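You operate a simulated robot arm through the tools that you are given. There is no shell and no other tool. Be economical: measure what you need, move in short steps, check, and stop when the job is done.

You run a simulated robot arm. Do the job below in one go: nothing can be reset, and whatever is moved stays where it is left.

JOB
Drain the cooler into the drip pan, wipe the smudge off its lid and open it to air.
Fine: no puddle, cooler tap shut again; use the freezer cloth and put it back. What is to be rubbed or washed off counts as gone when no trace of it is left.

It is judged by the outcome, as a careful person would: the job done as asked, and still so three seconds after it is handed in. It fails if anything else is knocked over, pushed out of place, dropped, spilled or broken. A push-on lid holds only when it is set on centred and level and pressed home; a screw cap is set on level and turned clockwise until tight. Flat cloth is picked up by pressing the open fingertips on it (5 to 10 N) and closing them slowly along it; thin cloth reads only 2 to 8 mm in the jaws.

ROBOT AND FRAMES
A 7-joint arm with a two-finger parallel gripper, fixed in place. Base frame: the origin is at the foot of the arm, x ahead of it, y to its left, z up. Lengths are in mm, angles in degrees, forces in N, time in s.
Its first joint turns from -115.0 to 115.0 degrees. Payload 3.91 kg.
The TCP is the grasp point between the finger pads, 30 mm short of the fingertips. In the tool frame z runs along the fingers and y along their closing line. Largest opening 110 mm; finger width 20, thickness 10; the body of the gripper, 48 by 112 mm, starts 55 mm behind the TCP.
Orientation is told as [roll, pitch, yaw] about the base's x, y, z axes, in that order, counted from this pose: with the fingers straight down and closing along the base's y, the tool's x points along the base's -x, its y along +y and its z along -z.

CONTROLS
- The arm moves only by the tool send_rows. Its argument "moves" is a list of rows, each an object of numbers (a shift or turn left out is 0, a gripper value left out holds the last): "hand": the gripper command, from -1 (fully open) to 1 (shut), values between in proportion; "dx", "dy", "dz": the shift along the tool's x, y, z in mm; "rx", "ry", "rz": the turn, a rotation vector about the tool's x, y, z in degrees. In form: [{"hand": .., "dx": .., "dy": .., "dz": .., "rx": .., "ry": .., "rz": ..}, ...]. A call has 1 to 12 rows; each row shifts and turns the commanded pose from where the row before left it, along the tool's axes as they then stand. A row lasts 0.2 s, in which the tool goes at most 50 mm and 8.6 degrees; a call with a longer step from one row to the next is refused whole, and so is a gripper value outside its range. A pose out of reach is approached as far as the arm can. The call stops where the force on the tool passes 50 N (or 10 N more than at its start, if that is more) or the arm is blocked; 0.2 s more then pass. Each finger travels about 108 mm/s and halts on what it meets, pressing with about 21 N; the grip force reading is that of the motor and also rises with nothing between the fingers. The clock runs only during rows and for 0.2 s after the last one: add rows that do not move to give the fingers time. The reply holds the time, the measured pose of the TCP, the force on the tool along the base axes, the opening and the grip force, in the units named above and with some noise, with the torque about the TCP (base axes, N m) and any sound that the robot's microphone picked up.
- Cameras (640 x 400 px; columns grow to the right, rows downward): "scene" is fixed at [218.6, 491.6, 1357.1]; the picture's right is [-0.57, -0.82, 0.00], its down [-0.42, 0.29, -0.86] and it looks along [0.70, -0.49, -0.52] (base axes); focal length 242 px, centre (320, 200). "wrist" rides on the gripper at [72, 17, -103] in the tool frame; the picture's right is [-0.23, 0.97, 0.00], its down [-0.76, -0.18, -0.62] and it looks along [-0.61, -0.14, 0.78] (tool axes); focal length 222 px, centre (320, 200). There is no depth. A picture from a camera that has moved, and an enlarged one, comes with that camera's place and axes in the base frame and with its lens. The place of the scene camera against the robot may be out by one fixed shift of up to 18 mm in any direction.
- grab_frame(camera): a new picture of that camera. It takes no simulated time.
- slide_trunk(by): slides the trunk up (or, below 0, down) by that many mm; the arm rides with it, the base frame stays. It gives what a move gives, with no picture.
- inspect(camera, box): a new picture of the part [left, top, right, bottom] of that camera's present view, enlarged. It takes no simulated time.
- job_done(): hands the job in; it is judged then, once.

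Go step by step. Nothing tells you positions but the pictures and the camera data: compare them with the known pose of the tool, close in by small moves and look again before you grip or let go. The budget is 120 turns and 64 pictures, counting those below and the enlarged ones. Unless the task says otherwise, let go and move clear before handing in, and close with one line.

The tools are called after "Emit:" as a command line: name --argument value ..., lists and objects as JSON in quotes. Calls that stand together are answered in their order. send_rows: Moves the arm, as the interface text tells. Its arguments: {"type":"object","properties":{"moves":{"type":"array","items":{"type":"object","properties":{"hand":{"type":"number"},"dx":{"type":"number"},"dy":{"type":"number"},"dz":{"type":"number"},"rx":{"type":"number"},"ry":{"type":"number"},"rz":{"type":"number"}}}}},"required":["moves"]} The other tools are called the same way: slide_trunk (by) slides the trunk up or down; grab_frame (camera) takes a picture; inspect (camera, box) takes an enlarged picture of a part of a camera's view; job_done () hands the job in.

At the start:

```text
clock: 0.0
tool_pos: [487.1, 221.6, 1255.4]
ee_rot: [-0.1, 0.0, 0.1]
contact_force: [-0.7, 0.0, -0.4]
torque: [0.04, -0.03, 0.03]
finger_gap: 109.7
grasp_force: 0.1
trunk travel left (down, up): [-825.0, 165.0]
```

scene: 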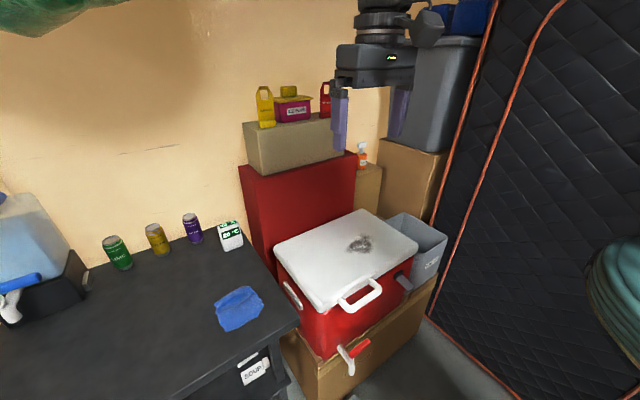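
wrist: 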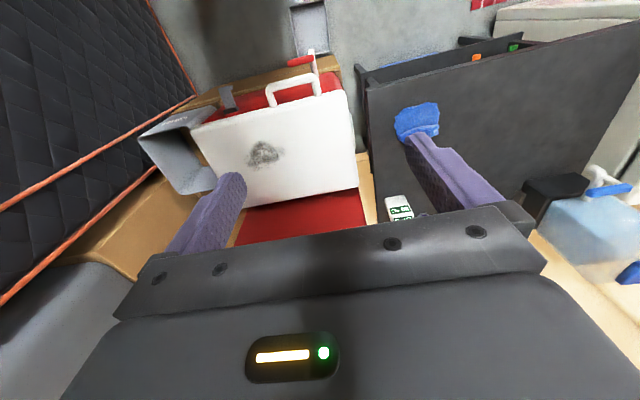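

I see a red cooler with a white smudged lid and a front tap with a red lever, a blue cloth on a dark top, and a grey bin behind the cooler. I'll look closer before moving.

Emit:
inspect --camera "scene" --box '[240, 190, 480, 400]'

Emit:
inspect --camera "scene" --box '[80, 200, 320, 400]'

Emit:
inspect --camera "wrist" --box '[120, 0, 460, 220]'

```text
1.90 times, centred on (360, 295) of scene
camera zoom: at [218.6, 491.6, 1357.1], right [-0.57, -0.82, 0.0], down [-0.42, 0.29, -0.86], along [0.7, -0.49, -0.52], focal length 462 px, centre (244, 19)
```

zoom: 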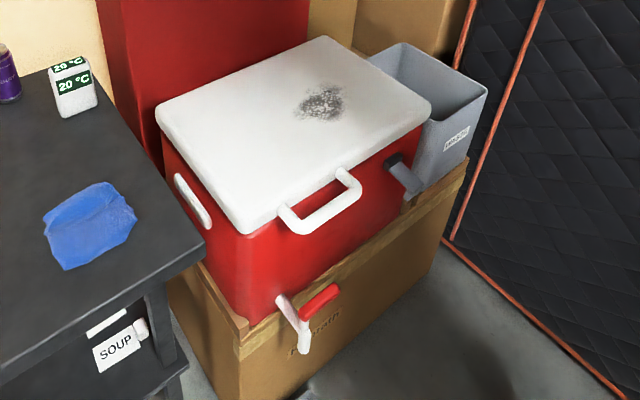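

```text
2.00 times, centred on (200, 300) of scene
camera zoom: at [218.6, 491.6, 1357.1], right [-0.57, -0.82, 0.0], down [-0.42, 0.29, -0.86], along [0.7, -0.49, -0.52], focal length 484 px, centre (560, 0)
```

zoom: 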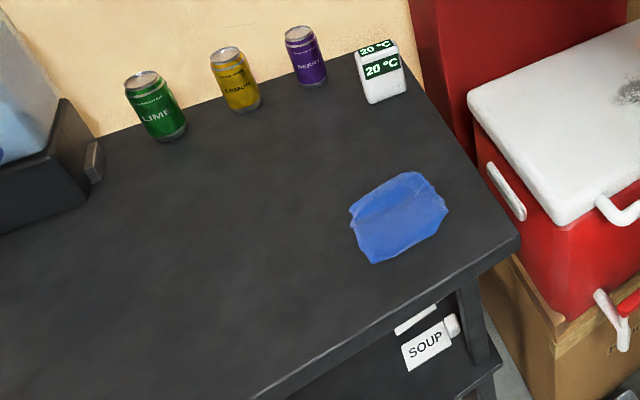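

```text
1.82 times, centred on (290, 110) of wrist
camera zoom: at [415.1, 236.3, 1358.6], right [0.23, 0.97, 0.0], down [0.76, -0.18, 0.62], along [0.61, -0.14, -0.78], focal length 404 px, centre (374, 364)
```

zoom: 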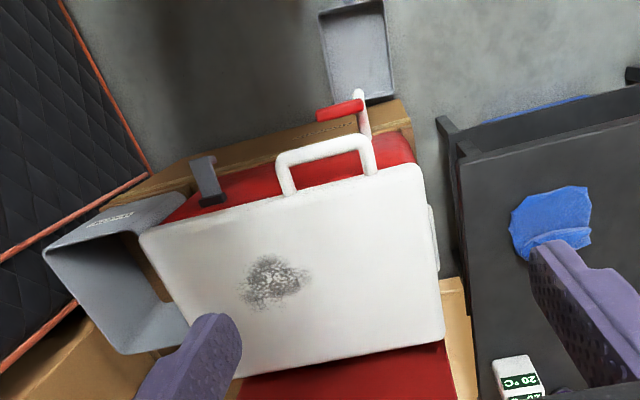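

The smudge is near (665,15,792), the cloth near (681,444,773) and the tap near (491,163,575). I'll enlarge the labels and the pan, then look from other poses.

Emit:
inspect --camera "scene" --box '[370, 200, 470, 290]'

Emit:
inspect --camera "wrist" --box '[270, 0, 460, 110]'

Emit:
send_rows --moves '[{"ry": 8}, {"ry": 8}, {"ry": 8}, {"ry": 8}]'

Emit:
grab_frame --camera "wrist"

```text
4.44 times, centred on (420, 245) of scene
camera zoom: at [218.6, 491.6, 1357.1], right [-0.57, -0.82, 0.0], down [-0.42, 0.29, -0.86], along [0.7, -0.49, -0.52], focal length 1077 px, centre (-124, 0)
```

zoom: 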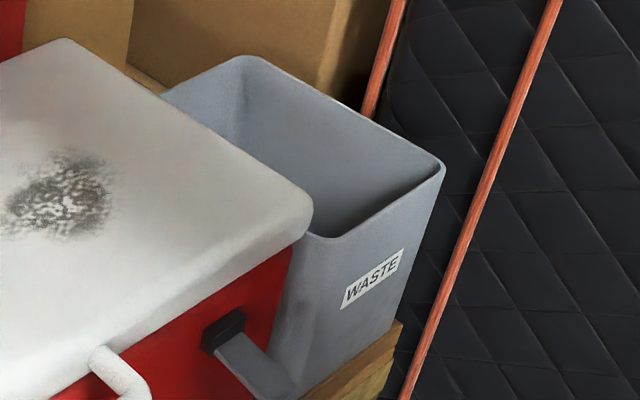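

```text
3.37 times, centred on (365, 55) of wrist
camera zoom: at [415.1, 236.3, 1358.6], right [0.23, 0.97, 0.0], down [0.76, -0.18, 0.62], along [0.61, -0.14, -0.78], focal length 748 px, centre (168, 688)
```

zoom: 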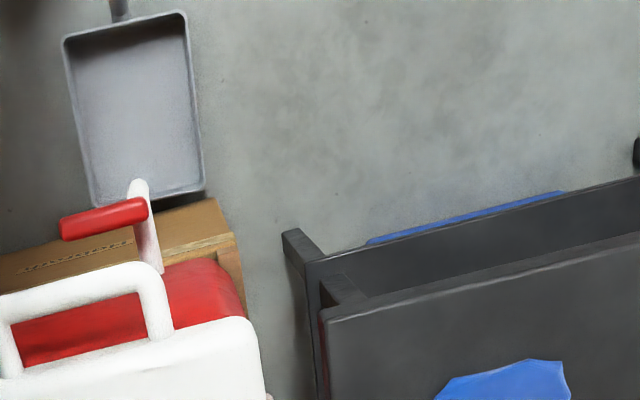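

```text
clock: 1.0
tool_pos: [486.2, 220.9, 1254.4]
ee_rot: [0.0, 32.3, 0.0]
contact_force: [0.1, -0.7, -0.3]
torque: [-0.02, 0.02, -0.01]
finger_gap: 110.0
grasp_force: 0.0
trunk travel left (down, up): [-825.0, 165.0]
```

```text
56 pictures are left
camera wrist: at [481.6, 236.4, 1381.0], right [0.19, 0.97, -0.12], down [0.98, -0.18, 0.12], along [0.1, -0.14, -0.99], focal length 222 px, centre (320, 200)
```

wrist: 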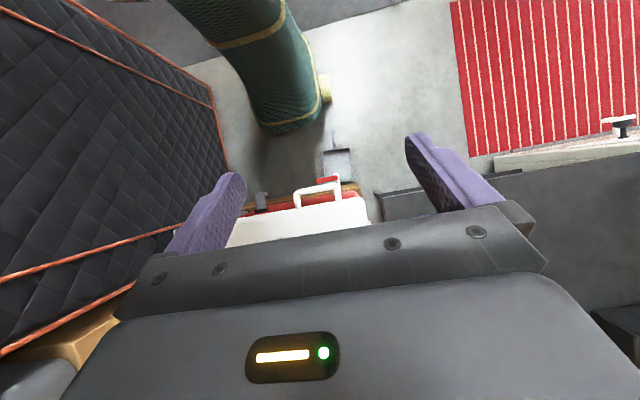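

The pan is on the floor below the tap, and the lid has a latch at the right front. Next I'll undo the tilt, pull back and lower for a front view.

Emit:
send_rows --moves '[{"ry": -8}, {"ry": -8}, {"ry": -8}, {"ry": -8}, {"dx": 40}, {"dx": 40}, {"dx": 40}, {"dx": 40}, {"dx": 40}]'

Emit:
slide_trunk --by -350

Emit:
grab_frame --camera "wrist"

Emit:
grab_frame --camera "scene"

```text
clock: 3.0
tool_pos: [284.5, 217.9, 1255.6]
ee_rot: [0.0, 0.0, 0.0]
contact_force: [-0.2, 1.1, 1.3]
torque: [0.0, -0.04, -0.03]
finger_gap: 109.9
grasp_force: 0.0
trunk travel left (down, up): [-825.0, 165.0]
```

```text
clock: 6.4
tool_pos: [287.7, 216.9, 904.2]
ee_rot: [0.0, 0.0, -0.1]
contact_force: [-0.1, 0.3, -0.1]
torque: [0.01, 0.0, -0.01]
finger_gap: 110.1
grasp_force: 0.1
trunk travel left (down, up): [-475.0, 515.0]
```

```text
55 pictures are left
camera wrist: at [215.6, 233.1, 1007.9], right [0.23, 0.97, 0.0], down [0.76, -0.18, 0.62], along [0.61, -0.14, -0.78], focal length 222 px, centre (320, 200)
```

wrist: 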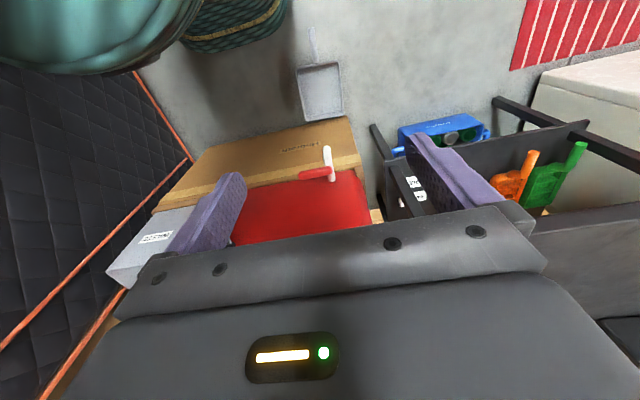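

```text
54 pictures are left
```

scene: 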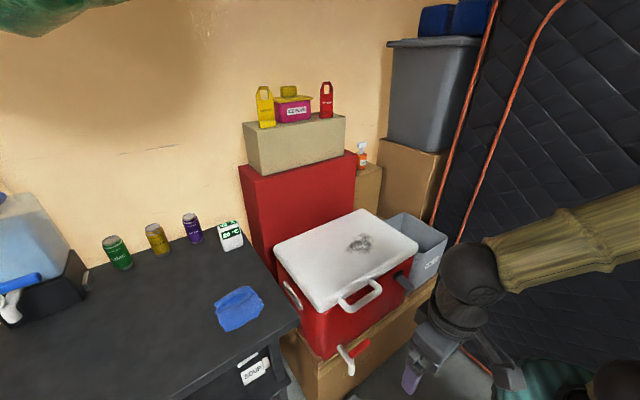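

The dark unit has shelf or tray items in front, and a blue crate sits low. I'll enlarge it to make sure there isn't a second cloth, and check the tap and pan.

Emit:
inspect --camera "wrist" --box '[360, 60, 640, 240]'

Emit:
inspect --camera "wrist" --box '[230, 20, 390, 220]'

Emit:
inspect --camera "scene" --box '[0, 170, 120, 340]'

```text
2.22 times, centred on (500, 150) of wrist
camera zoom: at [215.6, 233.1, 1007.9], right [0.23, 0.97, 0.0], down [0.76, -0.18, 0.62], along [0.61, -0.14, -0.78], focal length 494 px, centre (-80, 311)
```

zoom: 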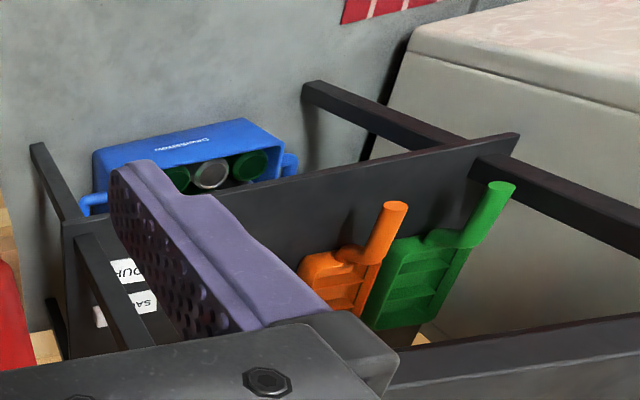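

```text
2.00 times, centred on (310, 120) of wrist
camera zoom: at [215.6, 233.1, 1007.9], right [0.23, 0.97, 0.0], down [0.76, -0.18, 0.62], along [0.61, -0.14, -0.78], focal length 444 px, centre (340, 360)
```

zoom: 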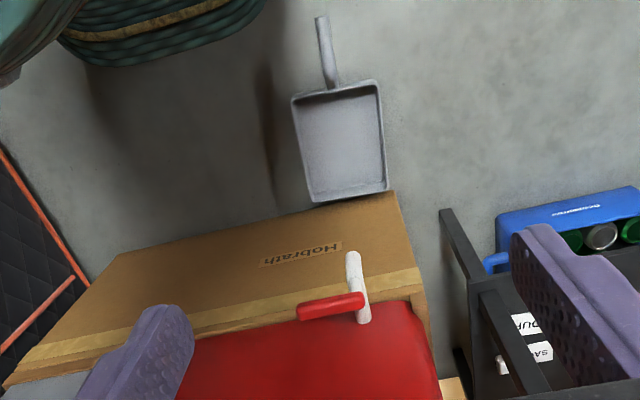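

```text
2.35 times, centred on (60, 255) of scene
camera zoom: at [218.6, 491.6, 1357.1], right [-0.57, -0.82, 0.0], down [-0.42, 0.29, -0.86], along [0.7, -0.49, -0.52], focal length 570 px, centre (932, 71)
```

zoom: 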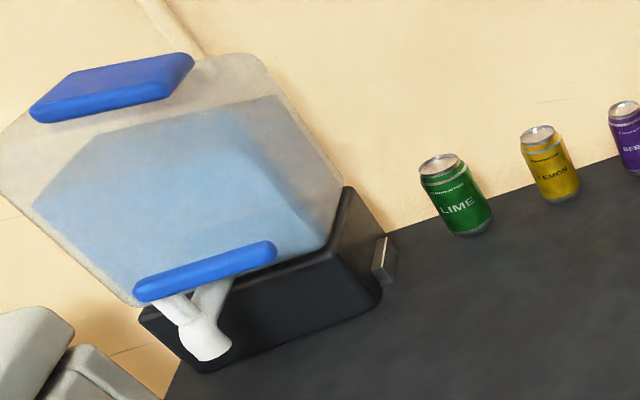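

There is a large pale chest to the left that may be the actual freezer. I'll raise up and yaw left to look.

Emit:
slide_trunk --by 300

Emit:
send_rows --moves '[{"rz": -8}, {"rz": -8}, {"rz": -8}, {"rz": -8}, {"rz": -8}, {"rz": -8}, {"rz": -8}, {"rz": -8}, {"rz": -8}, {"rz": -8}]'

Emit:
grab_frame --camera "wrist"

```text
clock: 9.4
tool_pos: [285.8, 217.6, 1203.6]
ee_rot: [0.0, 0.0, 0.0]
contact_force: [0.4, 0.2, 0.5]
torque: [0.01, -0.01, -0.01]
finger_gap: 110.0
grasp_force: 0.1
trunk travel left (down, up): [-775.0, 215.0]
```

```text
clock: 11.6
tool_pos: [285.8, 218.1, 1204.9]
ee_rot: [0.1, 0.0, 80.1]
contact_force: [0.2, 0.3, 1.0]
torque: [-0.03, 0.03, 0.04]
finger_gap: 109.8
grasp_force: 0.2
trunk travel left (down, up): [-775.0, 215.0]
```

```text
50 pictures are left
camera wrist: at [258.9, 147.7, 1308.2], right [-0.92, 0.39, 0.0], down [0.31, 0.72, 0.62], along [0.24, 0.57, -0.78], focal length 222 px, centre (320, 200)
```

wrist: 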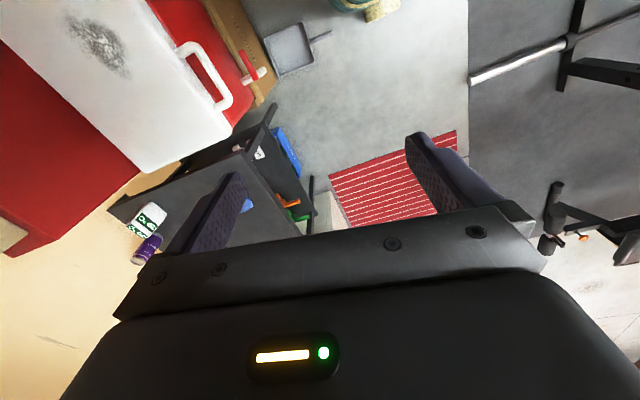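

The gripper hides the chest, so I'll tilt the camera toward horizontal.

Emit:
send_rows --moves '[{"ry": -8}, {"ry": -8}, {"ry": -8}, {"ry": -8}]'

Emit:
grab_frame --camera "wrist"

```text
clock: 12.6
tool_pos: [287.4, 217.2, 1204.6]
ee_rot: [-0.1, -32.2, 79.9]
contact_force: [0.6, 0.2, 0.2]
torque: [-0.01, 0.02, -0.02]
finger_gap: 110.0
grasp_force: 0.0
trunk travel left (down, up): [-775.0, 215.0]
```

```text
49 pictures are left
camera wrist: at [251.2, 104.5, 1253.6], right [-0.93, 0.36, 0.12], down [0.23, 0.28, 0.93], along [0.3, 0.89, -0.34], focal length 222 px, centre (320, 200)
```

wrist: 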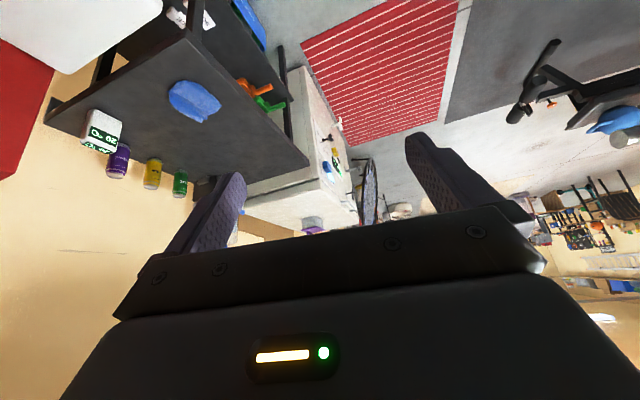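

Emit:
inspect --camera "wrist" --box '[220, 50, 420, 240]'

```text
2.11 times, centred on (320, 145) of wrist
camera zoom: at [251.2, 104.5, 1253.6], right [-0.93, 0.36, 0.12], down [0.23, 0.28, 0.93], along [0.3, 0.89, -0.34], focal length 468 px, centre (320, 316)
```

zoom: 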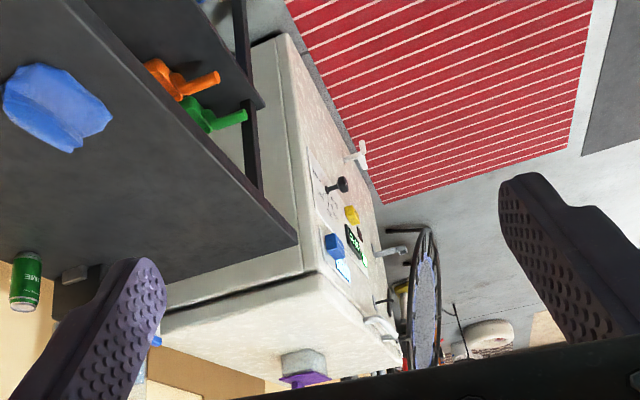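

Now I see a white fridge or freezer with magnets and hooks, plus something purple on it. I'll look in detail there and at the items on the red box.

Emit:
inspect --camera "wrist" --box '[290, 110, 370, 180]'

Emit:
inspect --camera "wrist" --box '[270, 160, 430, 240]'

Emit:
inspect --camera "scene" --box '[180, 70, 400, 260]'

```text
5.71 times, centred on (330, 145) of wrist
camera zoom: at [251.2, 104.5, 1253.6], right [-0.93, 0.36, 0.12], down [0.23, 0.28, 0.93], along [0.3, 0.89, -0.34], focal length 1269 px, centre (263, 514)
```

zoom: 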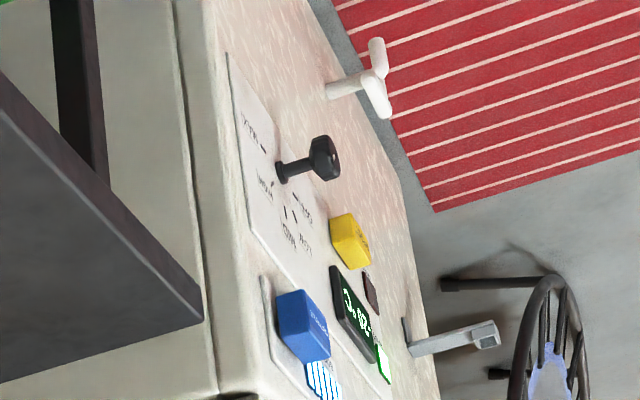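

```text
4.00 times, centred on (350, 200) of wrist
camera zoom: at [251.2, 104.5, 1253.6], right [-0.93, 0.36, 0.12], down [0.23, 0.28, 0.93], along [0.3, 0.89, -0.34], focal length 888 px, centre (200, 200)
```

zoom: 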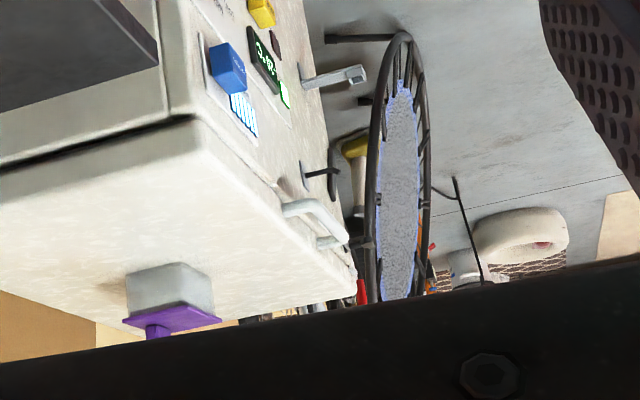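

```text
2.11 times, centred on (290, 165) of scene
camera zoom: at [218.6, 491.6, 1357.1], right [-0.57, -0.82, 0.0], down [-0.42, 0.29, -0.86], along [0.7, -0.49, -0.52], focal length 510 px, centre (383, 274)
```

zoom: 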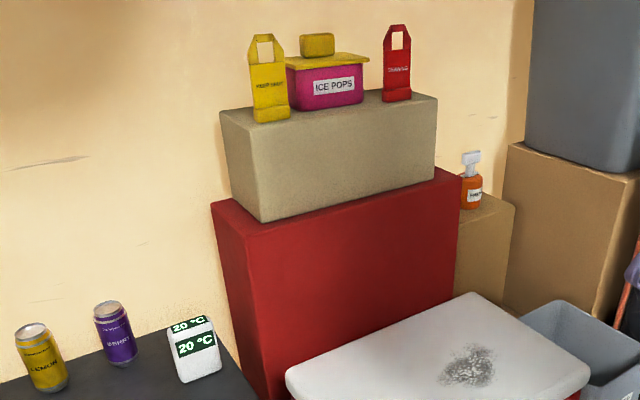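

The pale chest is the freezer (−20 °C display), with magnets and notes on its front, and there is a striped item under the blue magnet. I'll move closer to see its front.

Emit:
send_rows --moves '[{"dx": -25, "dz": 15.9, "dy": 38}, {"dx": -25, "dz": 15.9, "dy": 38}, {"dx": -25, "dz": 15.9, "dy": 38}, {"dx": -25, "dz": 15.9, "dy": 38}, {"dx": -25, "dz": 15.9, "dy": 38}, {"dx": -25, "dz": 15.9, "dy": 38}, {"dx": -33, "dz": 21}, {"dx": -33, "dz": 21}, {"dx": -33, "dz": 21}]'

Emit:
grab_frame --camera "wrist"

```text
clock: 14.6
tool_pos: [114.7, 548.4, 1200.9]
ee_rot: [-0.1, -31.9, 80.0]
contact_force: [0.2, 0.8, 0.1]
torque: [-0.02, 0.01, -0.01]
finger_gap: 110.0
grasp_force: 0.1
trunk travel left (down, up): [-775.0, 215.0]
```

```text
44 pictures are left
camera wrist: at [79.3, 436.7, 1251.2], right [-0.93, 0.36, 0.12], down [0.23, 0.28, 0.93], along [0.3, 0.89, -0.34], focal length 222 px, centre (320, 200)
```

wrist: 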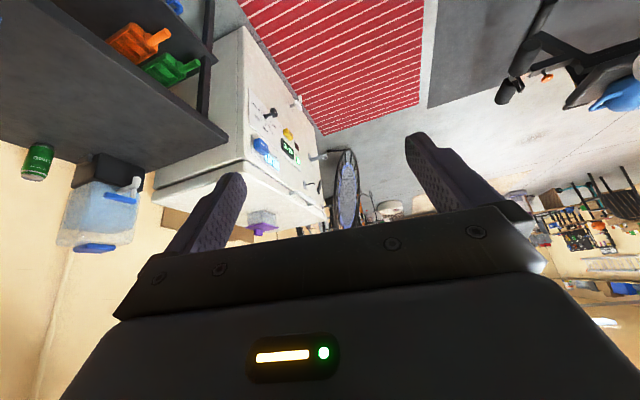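

Emit:
inspect --camera "wrist" --box '[230, 80, 370, 240]'

```text
2.50 times, centred on (300, 160) of wrist
camera zoom: at [79.3, 436.7, 1251.2], right [-0.93, 0.36, 0.12], down [0.23, 0.28, 0.93], along [0.3, 0.89, -0.34], focal length 555 px, centre (370, 300)
```

zoom: 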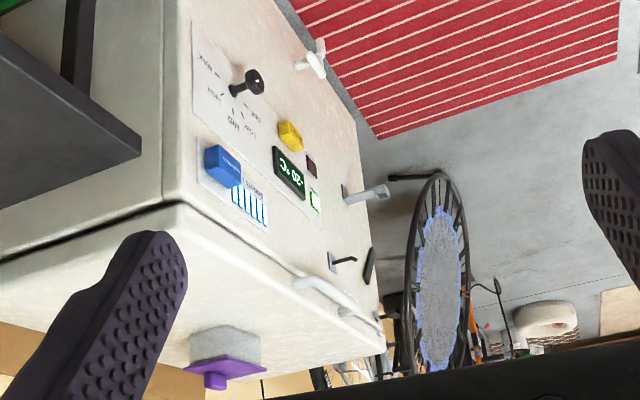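

I see a dial, buttons and a container with a purple lid on the freezer, but no cloth so far. One more view, tilted higher, should show its whole top.

Emit:
send_rows --moves '[{"ry": -8}, {"ry": -8}, {"rz": 8}, {"rz": 8}]'

Emit:
grab_frame --camera "wrist"

```text
clock: 15.6
tool_pos: [115.1, 549.4, 1202.9]
ee_rot: [17.1, -45.5, 56.6]
contact_force: [-1.0, 0.7, 0.4]
torque: [0.0, -0.01, -0.02]
finger_gap: 110.0
grasp_force: 0.0
trunk travel left (down, up): [-775.0, 215.0]
```

```text
42 pictures are left
camera wrist: at [58.8, 435.3, 1223.0], right [-0.8, 0.47, 0.36], down [0.38, -0.07, 0.92], along [0.46, 0.88, -0.12], focal length 222 px, centre (320, 200)
```

wrist: 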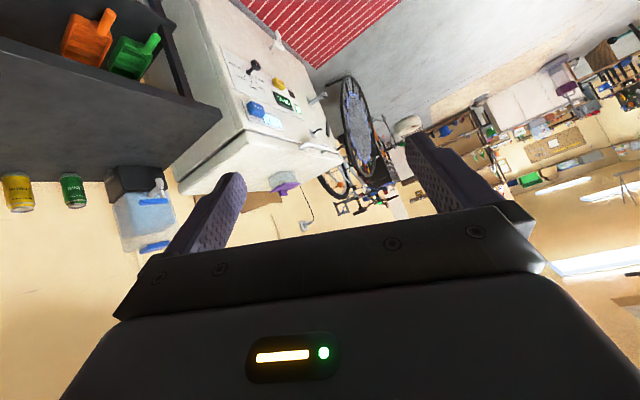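

No other cloth is visible, so the blue cloth on the dark table is the one within reach. I'll return upright and head for the front of the cooler.

Emit:
send_rows --moves '[{"rz": -8}, {"rz": -8}, {"ry": 8}, {"ry": 8}, {"ry": 8}, {"ry": 8}, {"ry": 8}, {"ry": 8}]'

Emit:
send_rows --moves '[{"rz": 8}, {"rz": 8}, {"rz": 8}, {"rz": 8}, {"rz": 8}, {"rz": 8}, {"rz": 8}, {"rz": 8}, {"rz": 8}, {"rz": 8}]'

Emit:
send_rows --moves '[{"dx": -20, "dy": -40}, {"dx": -20, "dy": -40}, {"dx": -20, "dy": -40}, {"dx": -20, "dy": -40}, {"dx": -20, "dy": -40}, {"dx": -20, "dy": -40}, {"dx": -20, "dy": -40}, {"dx": -20, "dy": -40}]'

Emit:
slide_trunk --by -500

Emit:
grab_frame --camera "wrist"

```text
clock: 17.4
tool_pos: [112.7, 549.0, 1202.5]
ee_rot: [0.1, 0.2, 80.0]
contact_force: [0.1, 0.2, 0.7]
torque: [0.0, -0.01, 0.01]
finger_gap: 110.0
grasp_force: 0.1
trunk travel left (down, up): [-775.0, 215.0]
```

```text
clock: 19.6
tool_pos: [113.9, 548.5, 1202.4]
ee_rot: [0.0, 0.0, -0.2]
contact_force: [-0.1, -0.2, -0.3]
torque: [-0.01, -0.02, -0.01]
finger_gap: 109.9
grasp_force: 0.0
trunk travel left (down, up): [-775.0, 215.0]
```

```text
clock: 21.4
tool_pos: [273.9, 226.1, 1202.3]
ee_rot: [0.2, 0.1, -0.1]
contact_force: [0.2, 0.7, 0.2]
torque: [0.02, 0.03, 0.0]
finger_gap: 109.9
grasp_force: 0.1
trunk travel left (down, up): [-775.0, 215.0]
```

```text
refused: -500 is not a number from -400 to 400
```

```text
41 pictures are left
camera wrist: at [202.2, 241.2, 1305.6], right [0.23, 0.97, 0.0], down [0.76, -0.18, 0.62], along [0.61, -0.14, -0.78], focal length 222 px, centre (320, 200)
```

wrist: 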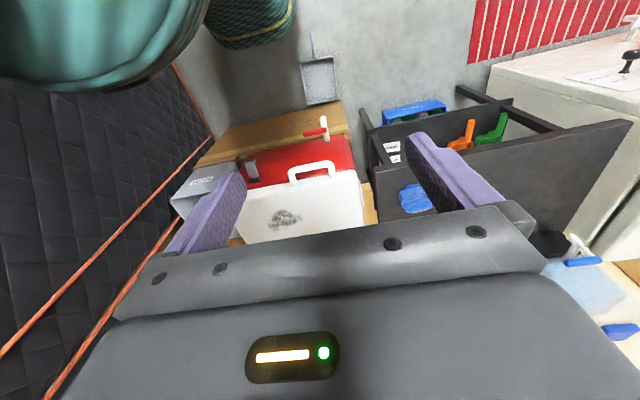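

The pan spans about x 340–530, y 115–270 on the floor, and the spout end at about (473,189,461) is above it. I'll lower for a close look at the tap.

Emit:
slide_trunk --by -400

Emit:
slide_trunk --by -180

Emit:
grab_frame --camera "wrist"

```text
clock: 25.2
tool_pos: [273.1, 226.9, 803.2]
ee_rot: [0.0, 0.1, 0.0]
contact_force: [-1.2, 0.7, 0.7]
torque: [-0.04, -0.01, 0.03]
finger_gap: 110.0
grasp_force: 0.0
trunk travel left (down, up): [-375.0, 615.0]
```

```text
clock: 27.2
tool_pos: [274.0, 227.5, 621.9]
ee_rot: [0.0, 0.0, -0.1]
contact_force: [-0.4, -0.4, 0.6]
torque: [0.03, -0.01, -0.03]
finger_gap: 109.9
grasp_force: 0.1
trunk travel left (down, up): [-195.0, 795.0]
```

```text
40 pictures are left
camera wrist: at [201.8, 242.5, 725.5], right [0.23, 0.97, 0.0], down [0.76, -0.18, 0.62], along [0.61, -0.14, -0.78], focal length 222 px, centre (320, 200)
```

wrist: 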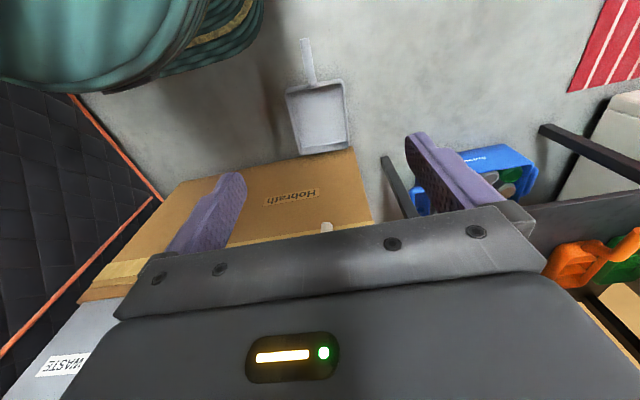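

The gripper hides the tap. I'll pitch the tool forward to look at it.

Emit:
send_rows --moves '[{"ry": -8}, {"ry": -8}, {"ry": -8}, {"ry": -8}, {"ry": -8}]'

Emit:
grab_frame --camera "wrist"

```text
clock: 28.4
tool_pos: [272.9, 227.1, 622.5]
ee_rot: [0.1, -40.0, 0.1]
contact_force: [0.3, 0.5, 0.0]
torque: [-0.05, 0.03, 0.0]
finger_gap: 109.9
grasp_force: 0.1
trunk travel left (down, up): [-195.0, 795.0]
```

```text
39 pictures are left
camera wrist: at [151.9, 243.2, 654.6], right [0.17, 0.97, 0.15], down [0.18, -0.18, 0.97], along [0.97, -0.14, -0.21], focal length 222 px, centre (320, 200)
```

wrist: 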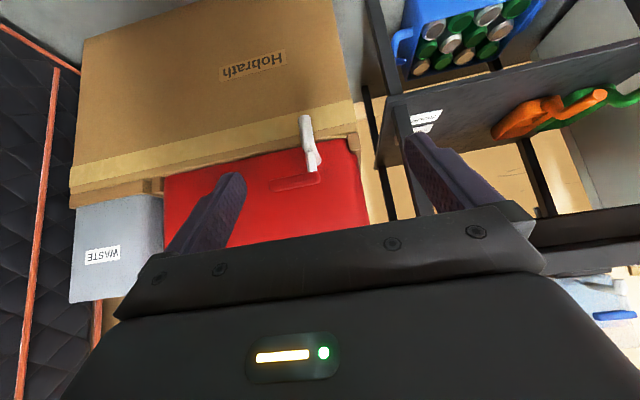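

Emit:
inspect --camera "wrist" --box '[250, 100, 370, 200]'

Emit:
inspect --camera "scene" --box '[320, 320, 400, 380]'

```text
4.00 times, centred on (310, 150) of wrist
camera zoom: at [151.9, 243.2, 654.6], right [0.17, 0.97, 0.15], down [0.18, -0.18, 0.97], along [0.97, -0.14, -0.21], focal length 888 px, centre (360, 400)
```

zoom: 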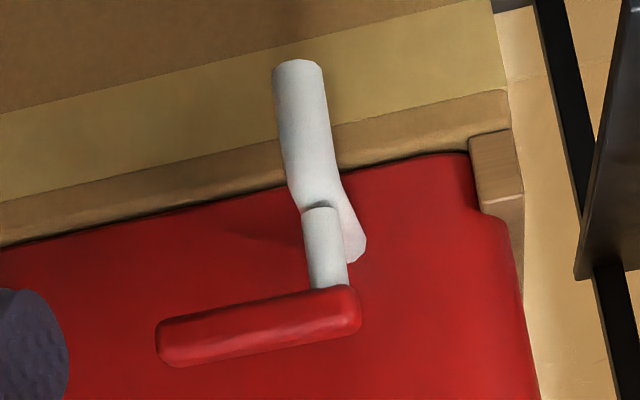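

```text
6.67 times, centred on (360, 350) of scene
camera zoom: at [218.6, 491.6, 1357.1], right [-0.57, -0.82, 0.0], down [-0.42, 0.29, -0.86], along [0.7, -0.49, -0.52], focal length 1615 px, centre (53, -800)
```

zoom: 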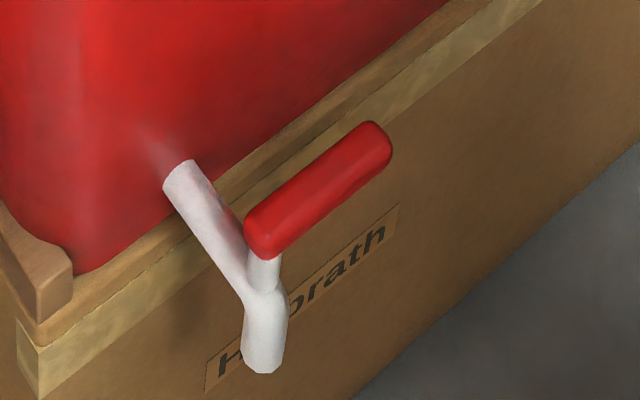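

The tap has a vertical stem with the red lever on top at about x 491, y 117–200, z 544, pivoting near (491,187). I'll close the fingers, set pitch −30 and hover behind the lever's free end.

Emit:
send_rows --moves '[{"hand": 1, "ry": 5}, {"ry": 5}, {"dx": -30, "dz": 14.3, "dy": -13.1}, {"dx": -30, "dz": 14.3, "dy": -13.1}, {"dx": -30, "dz": 14.3, "dy": -13.1}, {"dx": -30, "dz": 14.3, "dy": -13.1}, {"dx": -30, "dz": 14.3, "dy": -13.1}, {"dx": -30, "dz": 14.3, "dy": -13.1}, {"dx": -30, "dz": 14.3, "dy": -13.1}]'

Emit:
grab_frame --camera "wrist"

Emit:
inspect --camera "scene" --box '[280, 240, 440, 390]'

```text
clock: 30.4
tool_pos: [504.0, 133.8, 641.5]
ee_rot: [0.0, -30.0, 0.0]
contact_force: [-0.8, 0.0, 1.0]
torque: [0.01, 0.0, 0.01]
finger_gap: 0.1
grasp_force: 21.7
trunk travel left (down, up): [-195.0, 795.0]
```

```text
36 pictures are left
camera wrist: at [390.8, 148.8, 694.2], right [0.2, 0.97, 0.11], down [0.35, -0.18, 0.92], along [0.92, -0.14, -0.37], focal length 222 px, centre (320, 200)
```

wrist: 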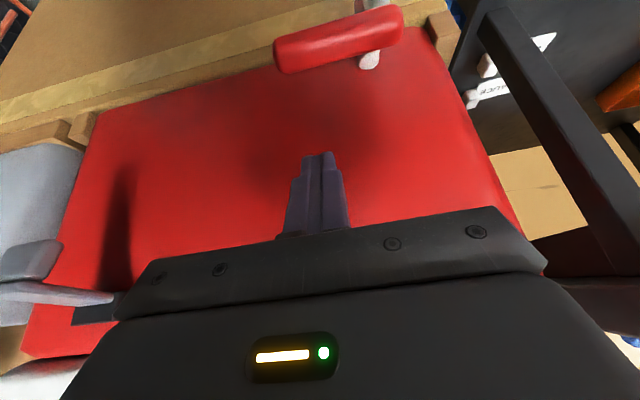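

```text
2.67 times, centred on (360, 315) of scene
camera zoom: at [218.6, 491.6, 1357.1], right [-0.57, -0.82, 0.0], down [-0.42, 0.29, -0.86], along [0.7, -0.49, -0.52], focal length 646 px, centre (213, -107)
```

zoom: 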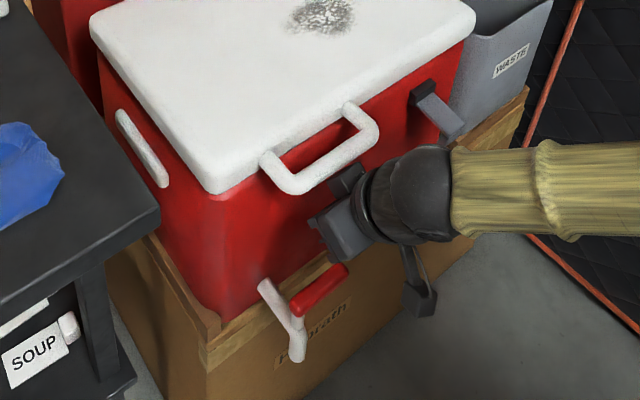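

The view confirms the lever tip near (491,122,544). I'll go straight down behind it.

Emit:
send_rows --moves '[{"dx": 8.1, "dz": 14}, {"dx": 8.1, "dz": 14}, {"dx": 8.1, "dz": 14}, {"dx": 8.1, "dz": 14}, {"dx": 8.1, "dz": 14}]'

Emit:
grab_frame --camera "wrist"

```text
clock: 31.6
tool_pos: [503.5, 135.6, 560.3]
ee_rot: [0.1, -30.1, -0.1]
contact_force: [1.0, -1.3, 7.0]
torque: [0.05, 0.03, 0.0]
finger_gap: 0.0
grasp_force: 20.7
trunk travel left (down, up): [-195.0, 795.0]
```

```text
34 pictures are left
camera wrist: at [390.3, 150.9, 613.0], right [0.2, 0.97, 0.12], down [0.35, -0.18, 0.92], along [0.92, -0.14, -0.37], focal length 222 px, centre (320, 200)
```

wrist: 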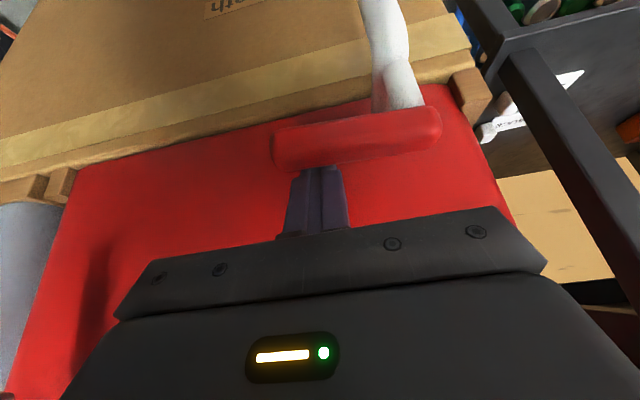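

There's a light touch of 7 N, so the finger is grazing the lever. I'll shift back a little, go deeper and check.

Emit:
send_rows --moves '[{"dx": -7, "dz": 4}, {"dx": 4, "dz": 7}, {}]'

```text
clock: 32.5
tool_pos: [512.6, 135.2, 551.1]
ee_rot: [0.0, -30.0, 0.0]
contact_force: [0.6, 0.1, -0.2]
torque: [-0.02, -0.01, -0.02]
finger_gap: 0.1
grasp_force: 21.4
trunk travel left (down, up): [-195.0, 795.0]
```

The finger is free behind the lever now. I'll pull the lever about 20° toward me first.

Emit:
send_rows --moves '[{"dx": 6.7, "dz": -3.8, "dy": -1.3}, {"dx": 6.7, "dz": -3.8, "dy": -1.3}, {"dx": 6.7, "dz": -3.8, "dy": -1.3}]'

Emit:
grab_frame --camera "wrist"

```text
clock: 33.2
tool_pos: [492.0, 131.8, 550.2]
ee_rot: [-0.1, -30.0, 0.0]
contact_force: [0.1, 0.1, 0.1]
torque: [0.03, 0.02, -0.03]
finger_gap: 0.2
grasp_force: 20.4
trunk travel left (down, up): [-195.0, 795.0]
```

```text
33 pictures are left
camera wrist: at [377.6, 147.9, 603.1], right [0.2, 0.97, 0.11], down [0.35, -0.18, 0.92], along [0.92, -0.14, -0.37], focal length 222 px, centre (320, 200)
```

wrist: 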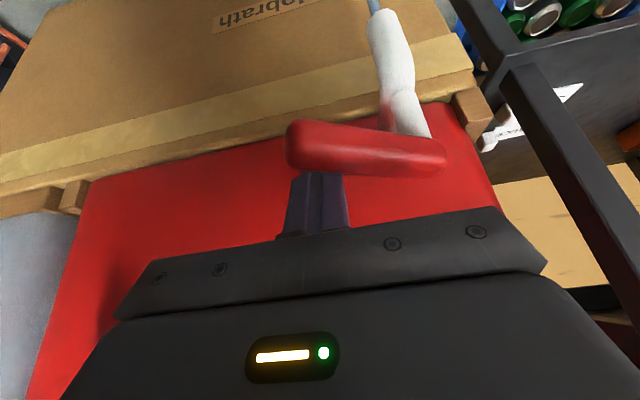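

The lever turned easily and water has started. I'll continue the arc to fully open.

Emit:
send_rows --moves '[{"dx": 10.4, "dz": -6, "dy": 2.2}, {"dx": 10.4, "dz": -6, "dy": 2.2}, {"dx": 8.7, "dz": -5, "dy": 7}, {"dx": 8.7, "dz": -5, "dy": 7}, {"dx": 5, "dz": -2.9, "dy": 8}, {"dx": 3, "dz": -1.7, "dy": 7}]'

Emit:
grab_frame --camera "wrist"

```text
clock: 34.7
tool_pos: [441.6, 154.9, 551.6]
ee_rot: [-0.4, -29.9, -1.1]
contact_force: [12.6, -16.3, -0.7]
torque: [0.05, 0.02, 0.07]
finger_gap: 0.0
grasp_force: 20.9
trunk travel left (down, up): [-195.0, 795.0]
stopped in row 6: the force on the tool passed its limit at 53 N (the readings are from after the stop); the commanded pose is now the measured one
```

```text
32 pictures are left
camera wrist: at [327.7, 174.3, 603.9], right [0.22, 0.97, 0.11], down [0.34, -0.18, 0.92], along [0.91, -0.16, -0.37], focal length 222 px, centre (320, 200)
```

wrist: 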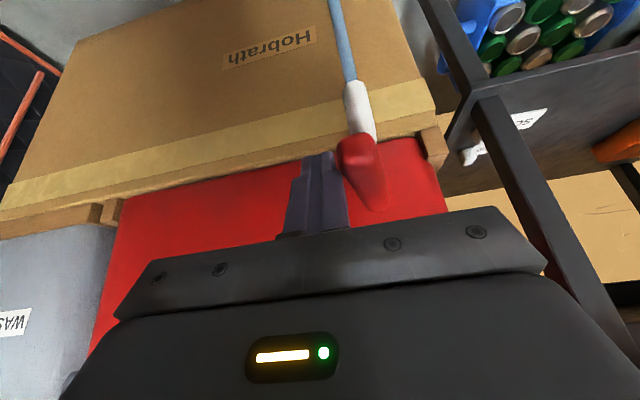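

The tap is open at its stop with water running. I'll back off to the side, rise, and tilt to check the stream lands in the pan.

Emit:
send_rows --moves '[{"dy": -15}, {"dx": -25, "dz": -43}, {"dx": 40, "dz": -23}, {"dx": 40, "dz": -23}, {"ry": 8}, {"ry": 8}, {"ry": 8}, {"ry": 6}]'

Emit:
grab_frame --camera "wrist"

```text
clock: 36.5
tool_pos: [346.1, 145.0, 599.9]
ee_rot: [-0.3, 0.0, -0.8]
contact_force: [-0.7, -0.1, 0.0]
torque: [0.03, -0.05, 0.03]
finger_gap: 0.0
grasp_force: 20.6
trunk travel left (down, up): [-195.0, 795.0]
```

```text
31 pictures are left
camera wrist: at [275.1, 162.5, 702.5], right [0.24, 0.97, 0.0], down [0.76, -0.19, 0.62], along [0.6, -0.15, -0.78], focal length 222 px, centre (320, 200)
```

wrist: 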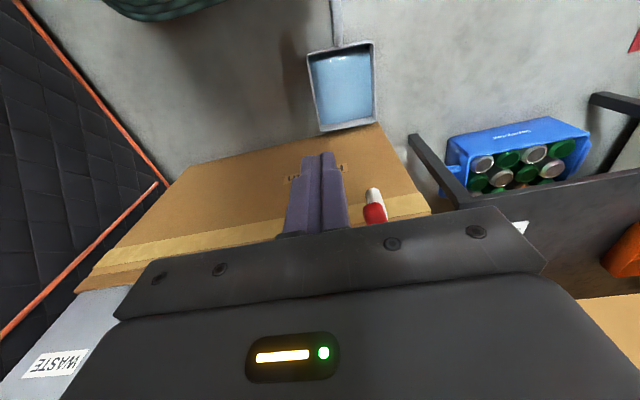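

The pan is filling. I'll zoom in on the pan and the stream.

Emit:
inspect --camera "wrist" --box '[280, 10, 440, 230]'

```text
1.82 times, centred on (360, 120) of wrist
camera zoom: at [275.1, 162.5, 702.5], right [0.24, 0.97, 0.0], down [0.76, -0.19, 0.62], along [0.6, -0.15, -0.78], focal length 404 px, centre (247, 346)
```

zoom: 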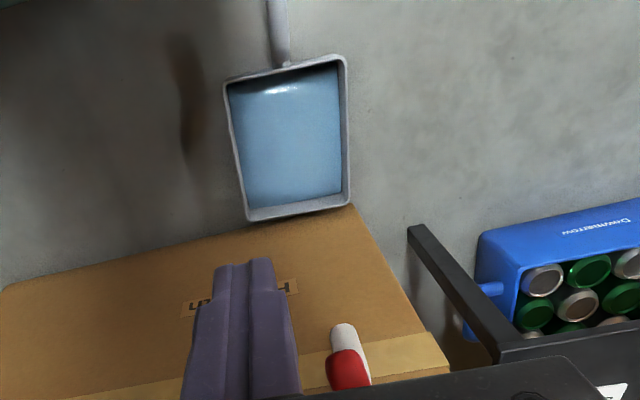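

The stream has ended and the pan holds the water. I'll move the finger to the other side of the lever to shut it.

Emit:
send_rows --moves '[{"ry": -8}, {"ry": -8}, {"ry": -8}, {"ry": -6}, {"dy": 38}, {"dy": 38}, {"dx": -26, "dz": 15}, {"dx": -26, "dz": 15}, {"dx": -25, "dz": 14.5}]'

Emit:
grab_frame --camera "wrist"

```text
clock: 38.5
tool_pos: [436.8, 219.7, 597.7]
ee_rot: [-0.3, -30.0, -0.7]
contact_force: [-0.5, 1.0, -0.1]
torque: [-0.03, -0.01, 0.02]
finger_gap: 0.0
grasp_force: 21.7
trunk travel left (down, up): [-195.0, 795.0]
```

```text
29 pictures are left
camera wrist: at [324.2, 237.9, 650.5], right [0.21, 0.97, 0.11], down [0.34, -0.18, 0.92], along [0.91, -0.16, -0.37], focal length 222 px, centre (320, 200)
```

wrist: 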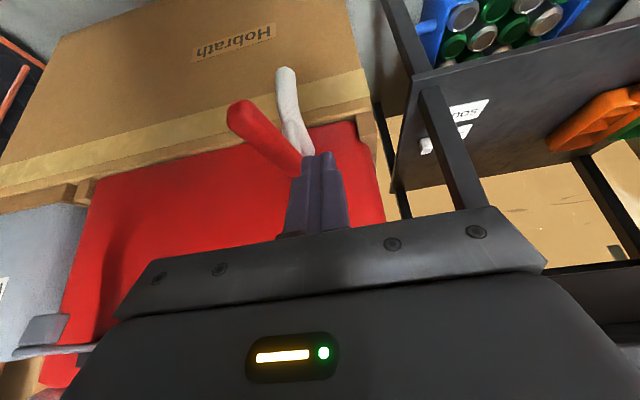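

There is no flow left. I'll descend beside the lever and push it back along the arc.

Emit:
send_rows --moves '[{"dx": 12, "dz": 20.5}, {"dx": 12, "dz": 20.5}, {"dy": -14}, {"dy": -14}, {"dy": -14}, {"dy": -13, "dx": -1, "dz": 0.5}, {"dy": -10, "dx": -6, "dz": 3.5}, {"dy": -10, "dx": -6, "dz": 3.5}, {"dy": -5, "dx": -7, "dz": 4}, {"dy": -5, "dx": -7, "dz": 4}, {"dx": -5, "dz": 3}]'

Emit:
grab_frame --camera "wrist"

```text
clock: 40.9
tool_pos: [462.7, 135.7, 545.8]
ee_rot: [-0.9, -28.9, 0.0]
contact_force: [-15.1, 0.6, -5.9]
torque: [-0.04, 0.27, -0.01]
finger_gap: 0.0
grasp_force: 20.0
trunk travel left (down, up): [-195.0, 795.0]
stopped in row 11: the force on the tool passed its limit at 193 N (the readings are from after the stop); the commanded pose is now the measured one
```

```text
28 pictures are left
camera wrist: at [350.1, 151.7, 601.5], right [0.21, 0.97, 0.1], down [0.36, -0.17, 0.92], along [0.91, -0.15, -0.39], focal length 222 px, centre (320, 200)
```

wrist: 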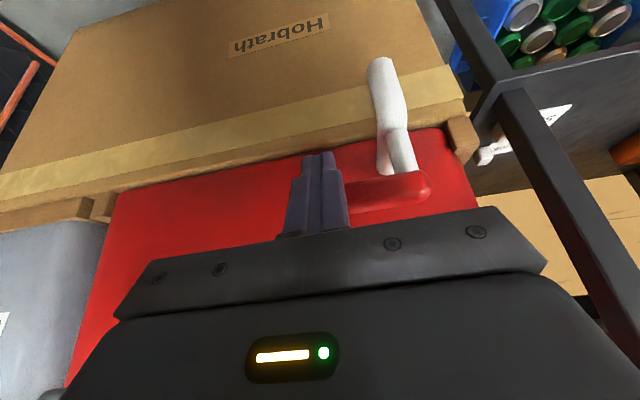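

The tap is shut against its stop. I'll back away, rise above the table and look at the lid and cloth from above.

Emit:
send_rows --moves '[{"dx": 26, "dz": -15}, {"dx": 35, "dz": -20}, {"dx": 35, "dz": -20}, {"ry": 8}, {"ry": 8}, {"ry": 8}, {"ry": 5}]'

Emit:
slide_trunk --by 400

Emit:
send_rows --moves '[{"hand": -1, "dx": -30, "dy": 40}, {"dx": -30, "dy": 40}, {"dx": -30, "dy": 40}, {"dx": -30, "dy": 40}, {"dx": -30, "dy": 40}, {"dx": -30, "dy": 30}]'

Emit:
grab_frame --camera "wrist"

Emit:
grab_frame --camera "scene"

```text
clock: 42.5
tool_pos: [364.1, 142.9, 555.9]
ee_rot: [-0.7, -0.1, -0.6]
contact_force: [0.2, 0.3, 0.2]
torque: [-0.02, 0.01, 0.01]
finger_gap: 0.0
grasp_force: 20.8
out of reach, approached as far as the arm can: row 3
trunk travel left (down, up): [-195.0, 795.0]
```

```text
clock: 46.3
tool_pos: [363.4, 143.9, 955.9]
ee_rot: [-0.7, -0.2, -0.6]
contact_force: [-0.6, 0.4, 0.2]
torque: [-0.01, 0.01, -0.02]
finger_gap: 0.1
grasp_force: 20.9
trunk travel left (down, up): [-595.0, 395.0]
```

```text
clock: 47.7
tool_pos: [547.6, 373.0, 952.4]
ee_rot: [-0.7, 0.0, -0.6]
contact_force: [0.0, 0.0, 0.6]
torque: [0.0, 0.02, 0.02]
finger_gap: 109.8
grasp_force: 0.1
trunk travel left (down, up): [-595.0, 395.0]
```

```text
27 pictures are left
camera wrist: at [476.1, 391.9, 1054.5], right [0.24, 0.97, -0.01], down [0.76, -0.18, 0.63], along [0.61, -0.16, -0.78], focal length 222 px, centre (320, 200)
```

wrist: 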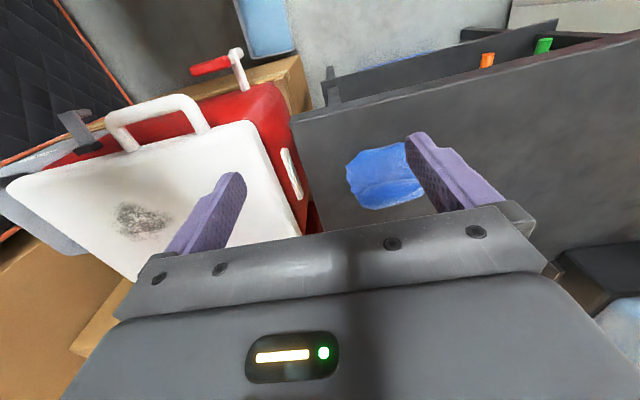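

```text
26 pictures are left
```

scene: 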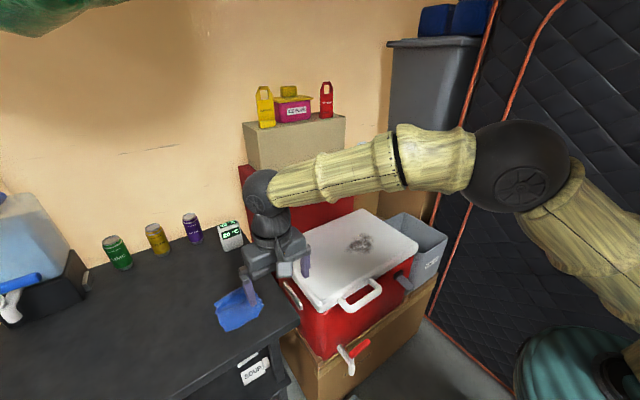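

The cloth is near (682,443,~772), roughly 100 × 110 mm. I'll move above it with the fingers partly open and test the reach.

Emit:
send_rows --moves '[{"hand": -0.2, "dx": -34, "dy": 18}, {"dx": -34, "dy": 18}, {"dx": -34, "dy": 18}, {"dx": -33, "dy": 17}, {"dz": 40}, {"dz": 40}]'

Emit:
grab_frame --camera "wrist"

```text
clock: 49.1
tool_pos: [626.3, 407.0, 869.1]
ee_rot: [-0.7, 0.0, -0.6]
contact_force: [-0.1, 0.0, -0.1]
torque: [0.0, 0.02, 0.0]
finger_gap: 66.3
grasp_force: 0.0
out of reach, approached as far as the arm can: row 2, 3, 4, 5, 6
trunk travel left (down, up): [-595.0, 395.0]
```

```text
25 pictures are left
camera wrist: at [555.5, 424.6, 971.9], right [0.24, 0.97, -0.01], down [0.76, -0.18, 0.63], along [0.61, -0.16, -0.78], focal length 222 px, centre (320, 200)
```

wrist: 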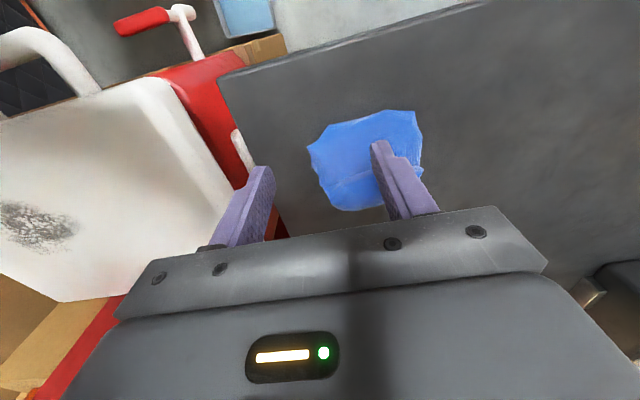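

Reach is limited with the tool vertical. I'll pitch the tool outward 24°, which keeps both tips level, and that should reach the commanded spot.

Emit:
send_rows --moves '[{"ry": -8}, {"ry": -8}, {"ry": -8}, {}]'

Emit:
grab_frame --camera "wrist"

```text
clock: 50.1
tool_pos: [677.4, 449.1, 875.6]
ee_rot: [-0.9, -24.1, -0.3]
contact_force: [-0.2, -0.9, 0.2]
torque: [0.02, -0.01, 0.01]
finger_gap: 65.8
grasp_force: 0.1
out of reach, approached as far as the arm can: row 1, 2, 3
trunk travel left (down, up): [-595.0, 395.0]
```

```text
24 pictures are left
camera wrist: at [570.6, 466.5, 939.8], right [0.22, 0.97, 0.08], down [0.44, -0.17, 0.88], along [0.87, -0.16, -0.46], focal length 222 px, centre (320, 200)
```

wrist: 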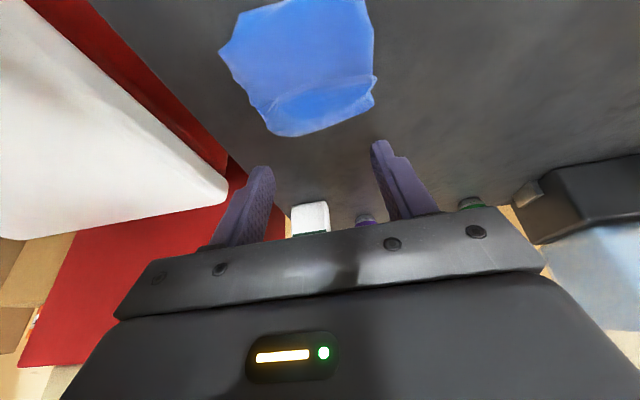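

The cloth centre is about (671,443,765). I'll descend to just above it.

Emit:
send_rows --moves '[{"dx": 9.4, "dz": 15, "dy": -1.5}, {"dx": 9.4, "dz": 15, "dy": -1.5}, {"dx": 9.4, "dz": 15, "dy": -1.5}, {"dx": 7.4, "dz": 12, "dy": -1.5}, {}]'

Emit:
grab_frame --camera "wrist"

```text
clock: 51.3
tool_pos: [677.8, 449.7, 818.7]
ee_rot: [-0.4, -24.7, -0.4]
contact_force: [2.7, 0.9, 26.6]
torque: [1.06, -0.35, -0.06]
finger_gap: 66.0
grasp_force: 0.1
out of reach, approached as far as the arm can: row 1, 2, 4
trunk travel left (down, up): [-595.0, 395.0]
```

```text
23 pictures are left
camera wrist: at [571.2, 467.2, 881.6], right [0.22, 0.97, 0.09], down [0.43, -0.18, 0.89], along [0.88, -0.15, -0.46], focal length 222 px, centre (320, 200)
```

wrist: 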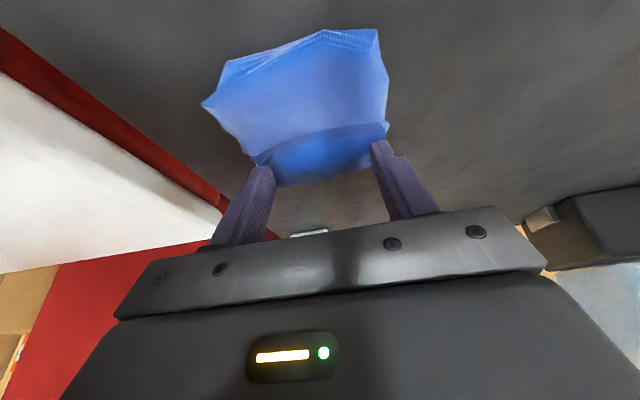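

The fingertips touched at TCP z 819 (surface ~787) with 26 N, mostly on one finger. I'll lift off and re-read.

Emit:
send_rows --moves '[{"dx": -8, "dz": -18}, {}]'

```text
clock: 51.9
tool_pos: [678.4, 452.0, 828.0]
ee_rot: [-0.9, -24.0, -0.2]
contact_force: [0.6, 0.6, 0.0]
torque: [-0.01, -0.01, -0.02]
finger_gap: 65.6
grasp_force: 0.0
trunk travel left (down, up): [-595.0, 395.0]
```

I'll level the roll, shift 10 mm back over the cloth, then creep down.

Emit:
send_rows --moves '[{"rx": -0.9, "dx": 9.1, "dz": -4.1, "dy": -2}, {}, {"dx": 1.6, "dz": 3.6}, {}, {"dx": 0.8, "dz": 1.8}, {}]'

```text
clock: 53.3
tool_pos: [675.5, 456.7, 824.3]
ee_rot: [0.1, -24.1, -0.2]
contact_force: [0.0, -0.3, 0.5]
torque: [-0.01, -0.01, 0.02]
finger_gap: 66.2
grasp_force: 0.0
out of reach, approached as far as the arm can: row 1
trunk travel left (down, up): [-595.0, 395.0]
```

The position drifts oddly from the command, so I'll test how a small sideways step responds.

Emit:
send_rows --moves '[{"dy": -7}, {}]'

Emit:
send_rows --moves '[{"dx": 1.6, "dz": 3.6}, {}]'

```text
clock: 53.9
tool_pos: [679.5, 451.9, 824.4]
ee_rot: [0.1, -24.1, -0.2]
contact_force: [-0.4, 0.1, 0.0]
torque: [0.0, -0.03, 0.02]
finger_gap: 65.8
grasp_force: 0.0
out of reach, approached as far as the arm can: row 1
trunk travel left (down, up): [-595.0, 395.0]
```

```text
clock: 54.5
tool_pos: [679.7, 452.8, 820.5]
ee_rot: [0.2, -24.1, -0.2]
contact_force: [0.3, 0.7, 0.8]
torque: [0.0, 0.03, 0.02]
finger_gap: 66.4
grasp_force: 0.0
trunk travel left (down, up): [-595.0, 395.0]
```

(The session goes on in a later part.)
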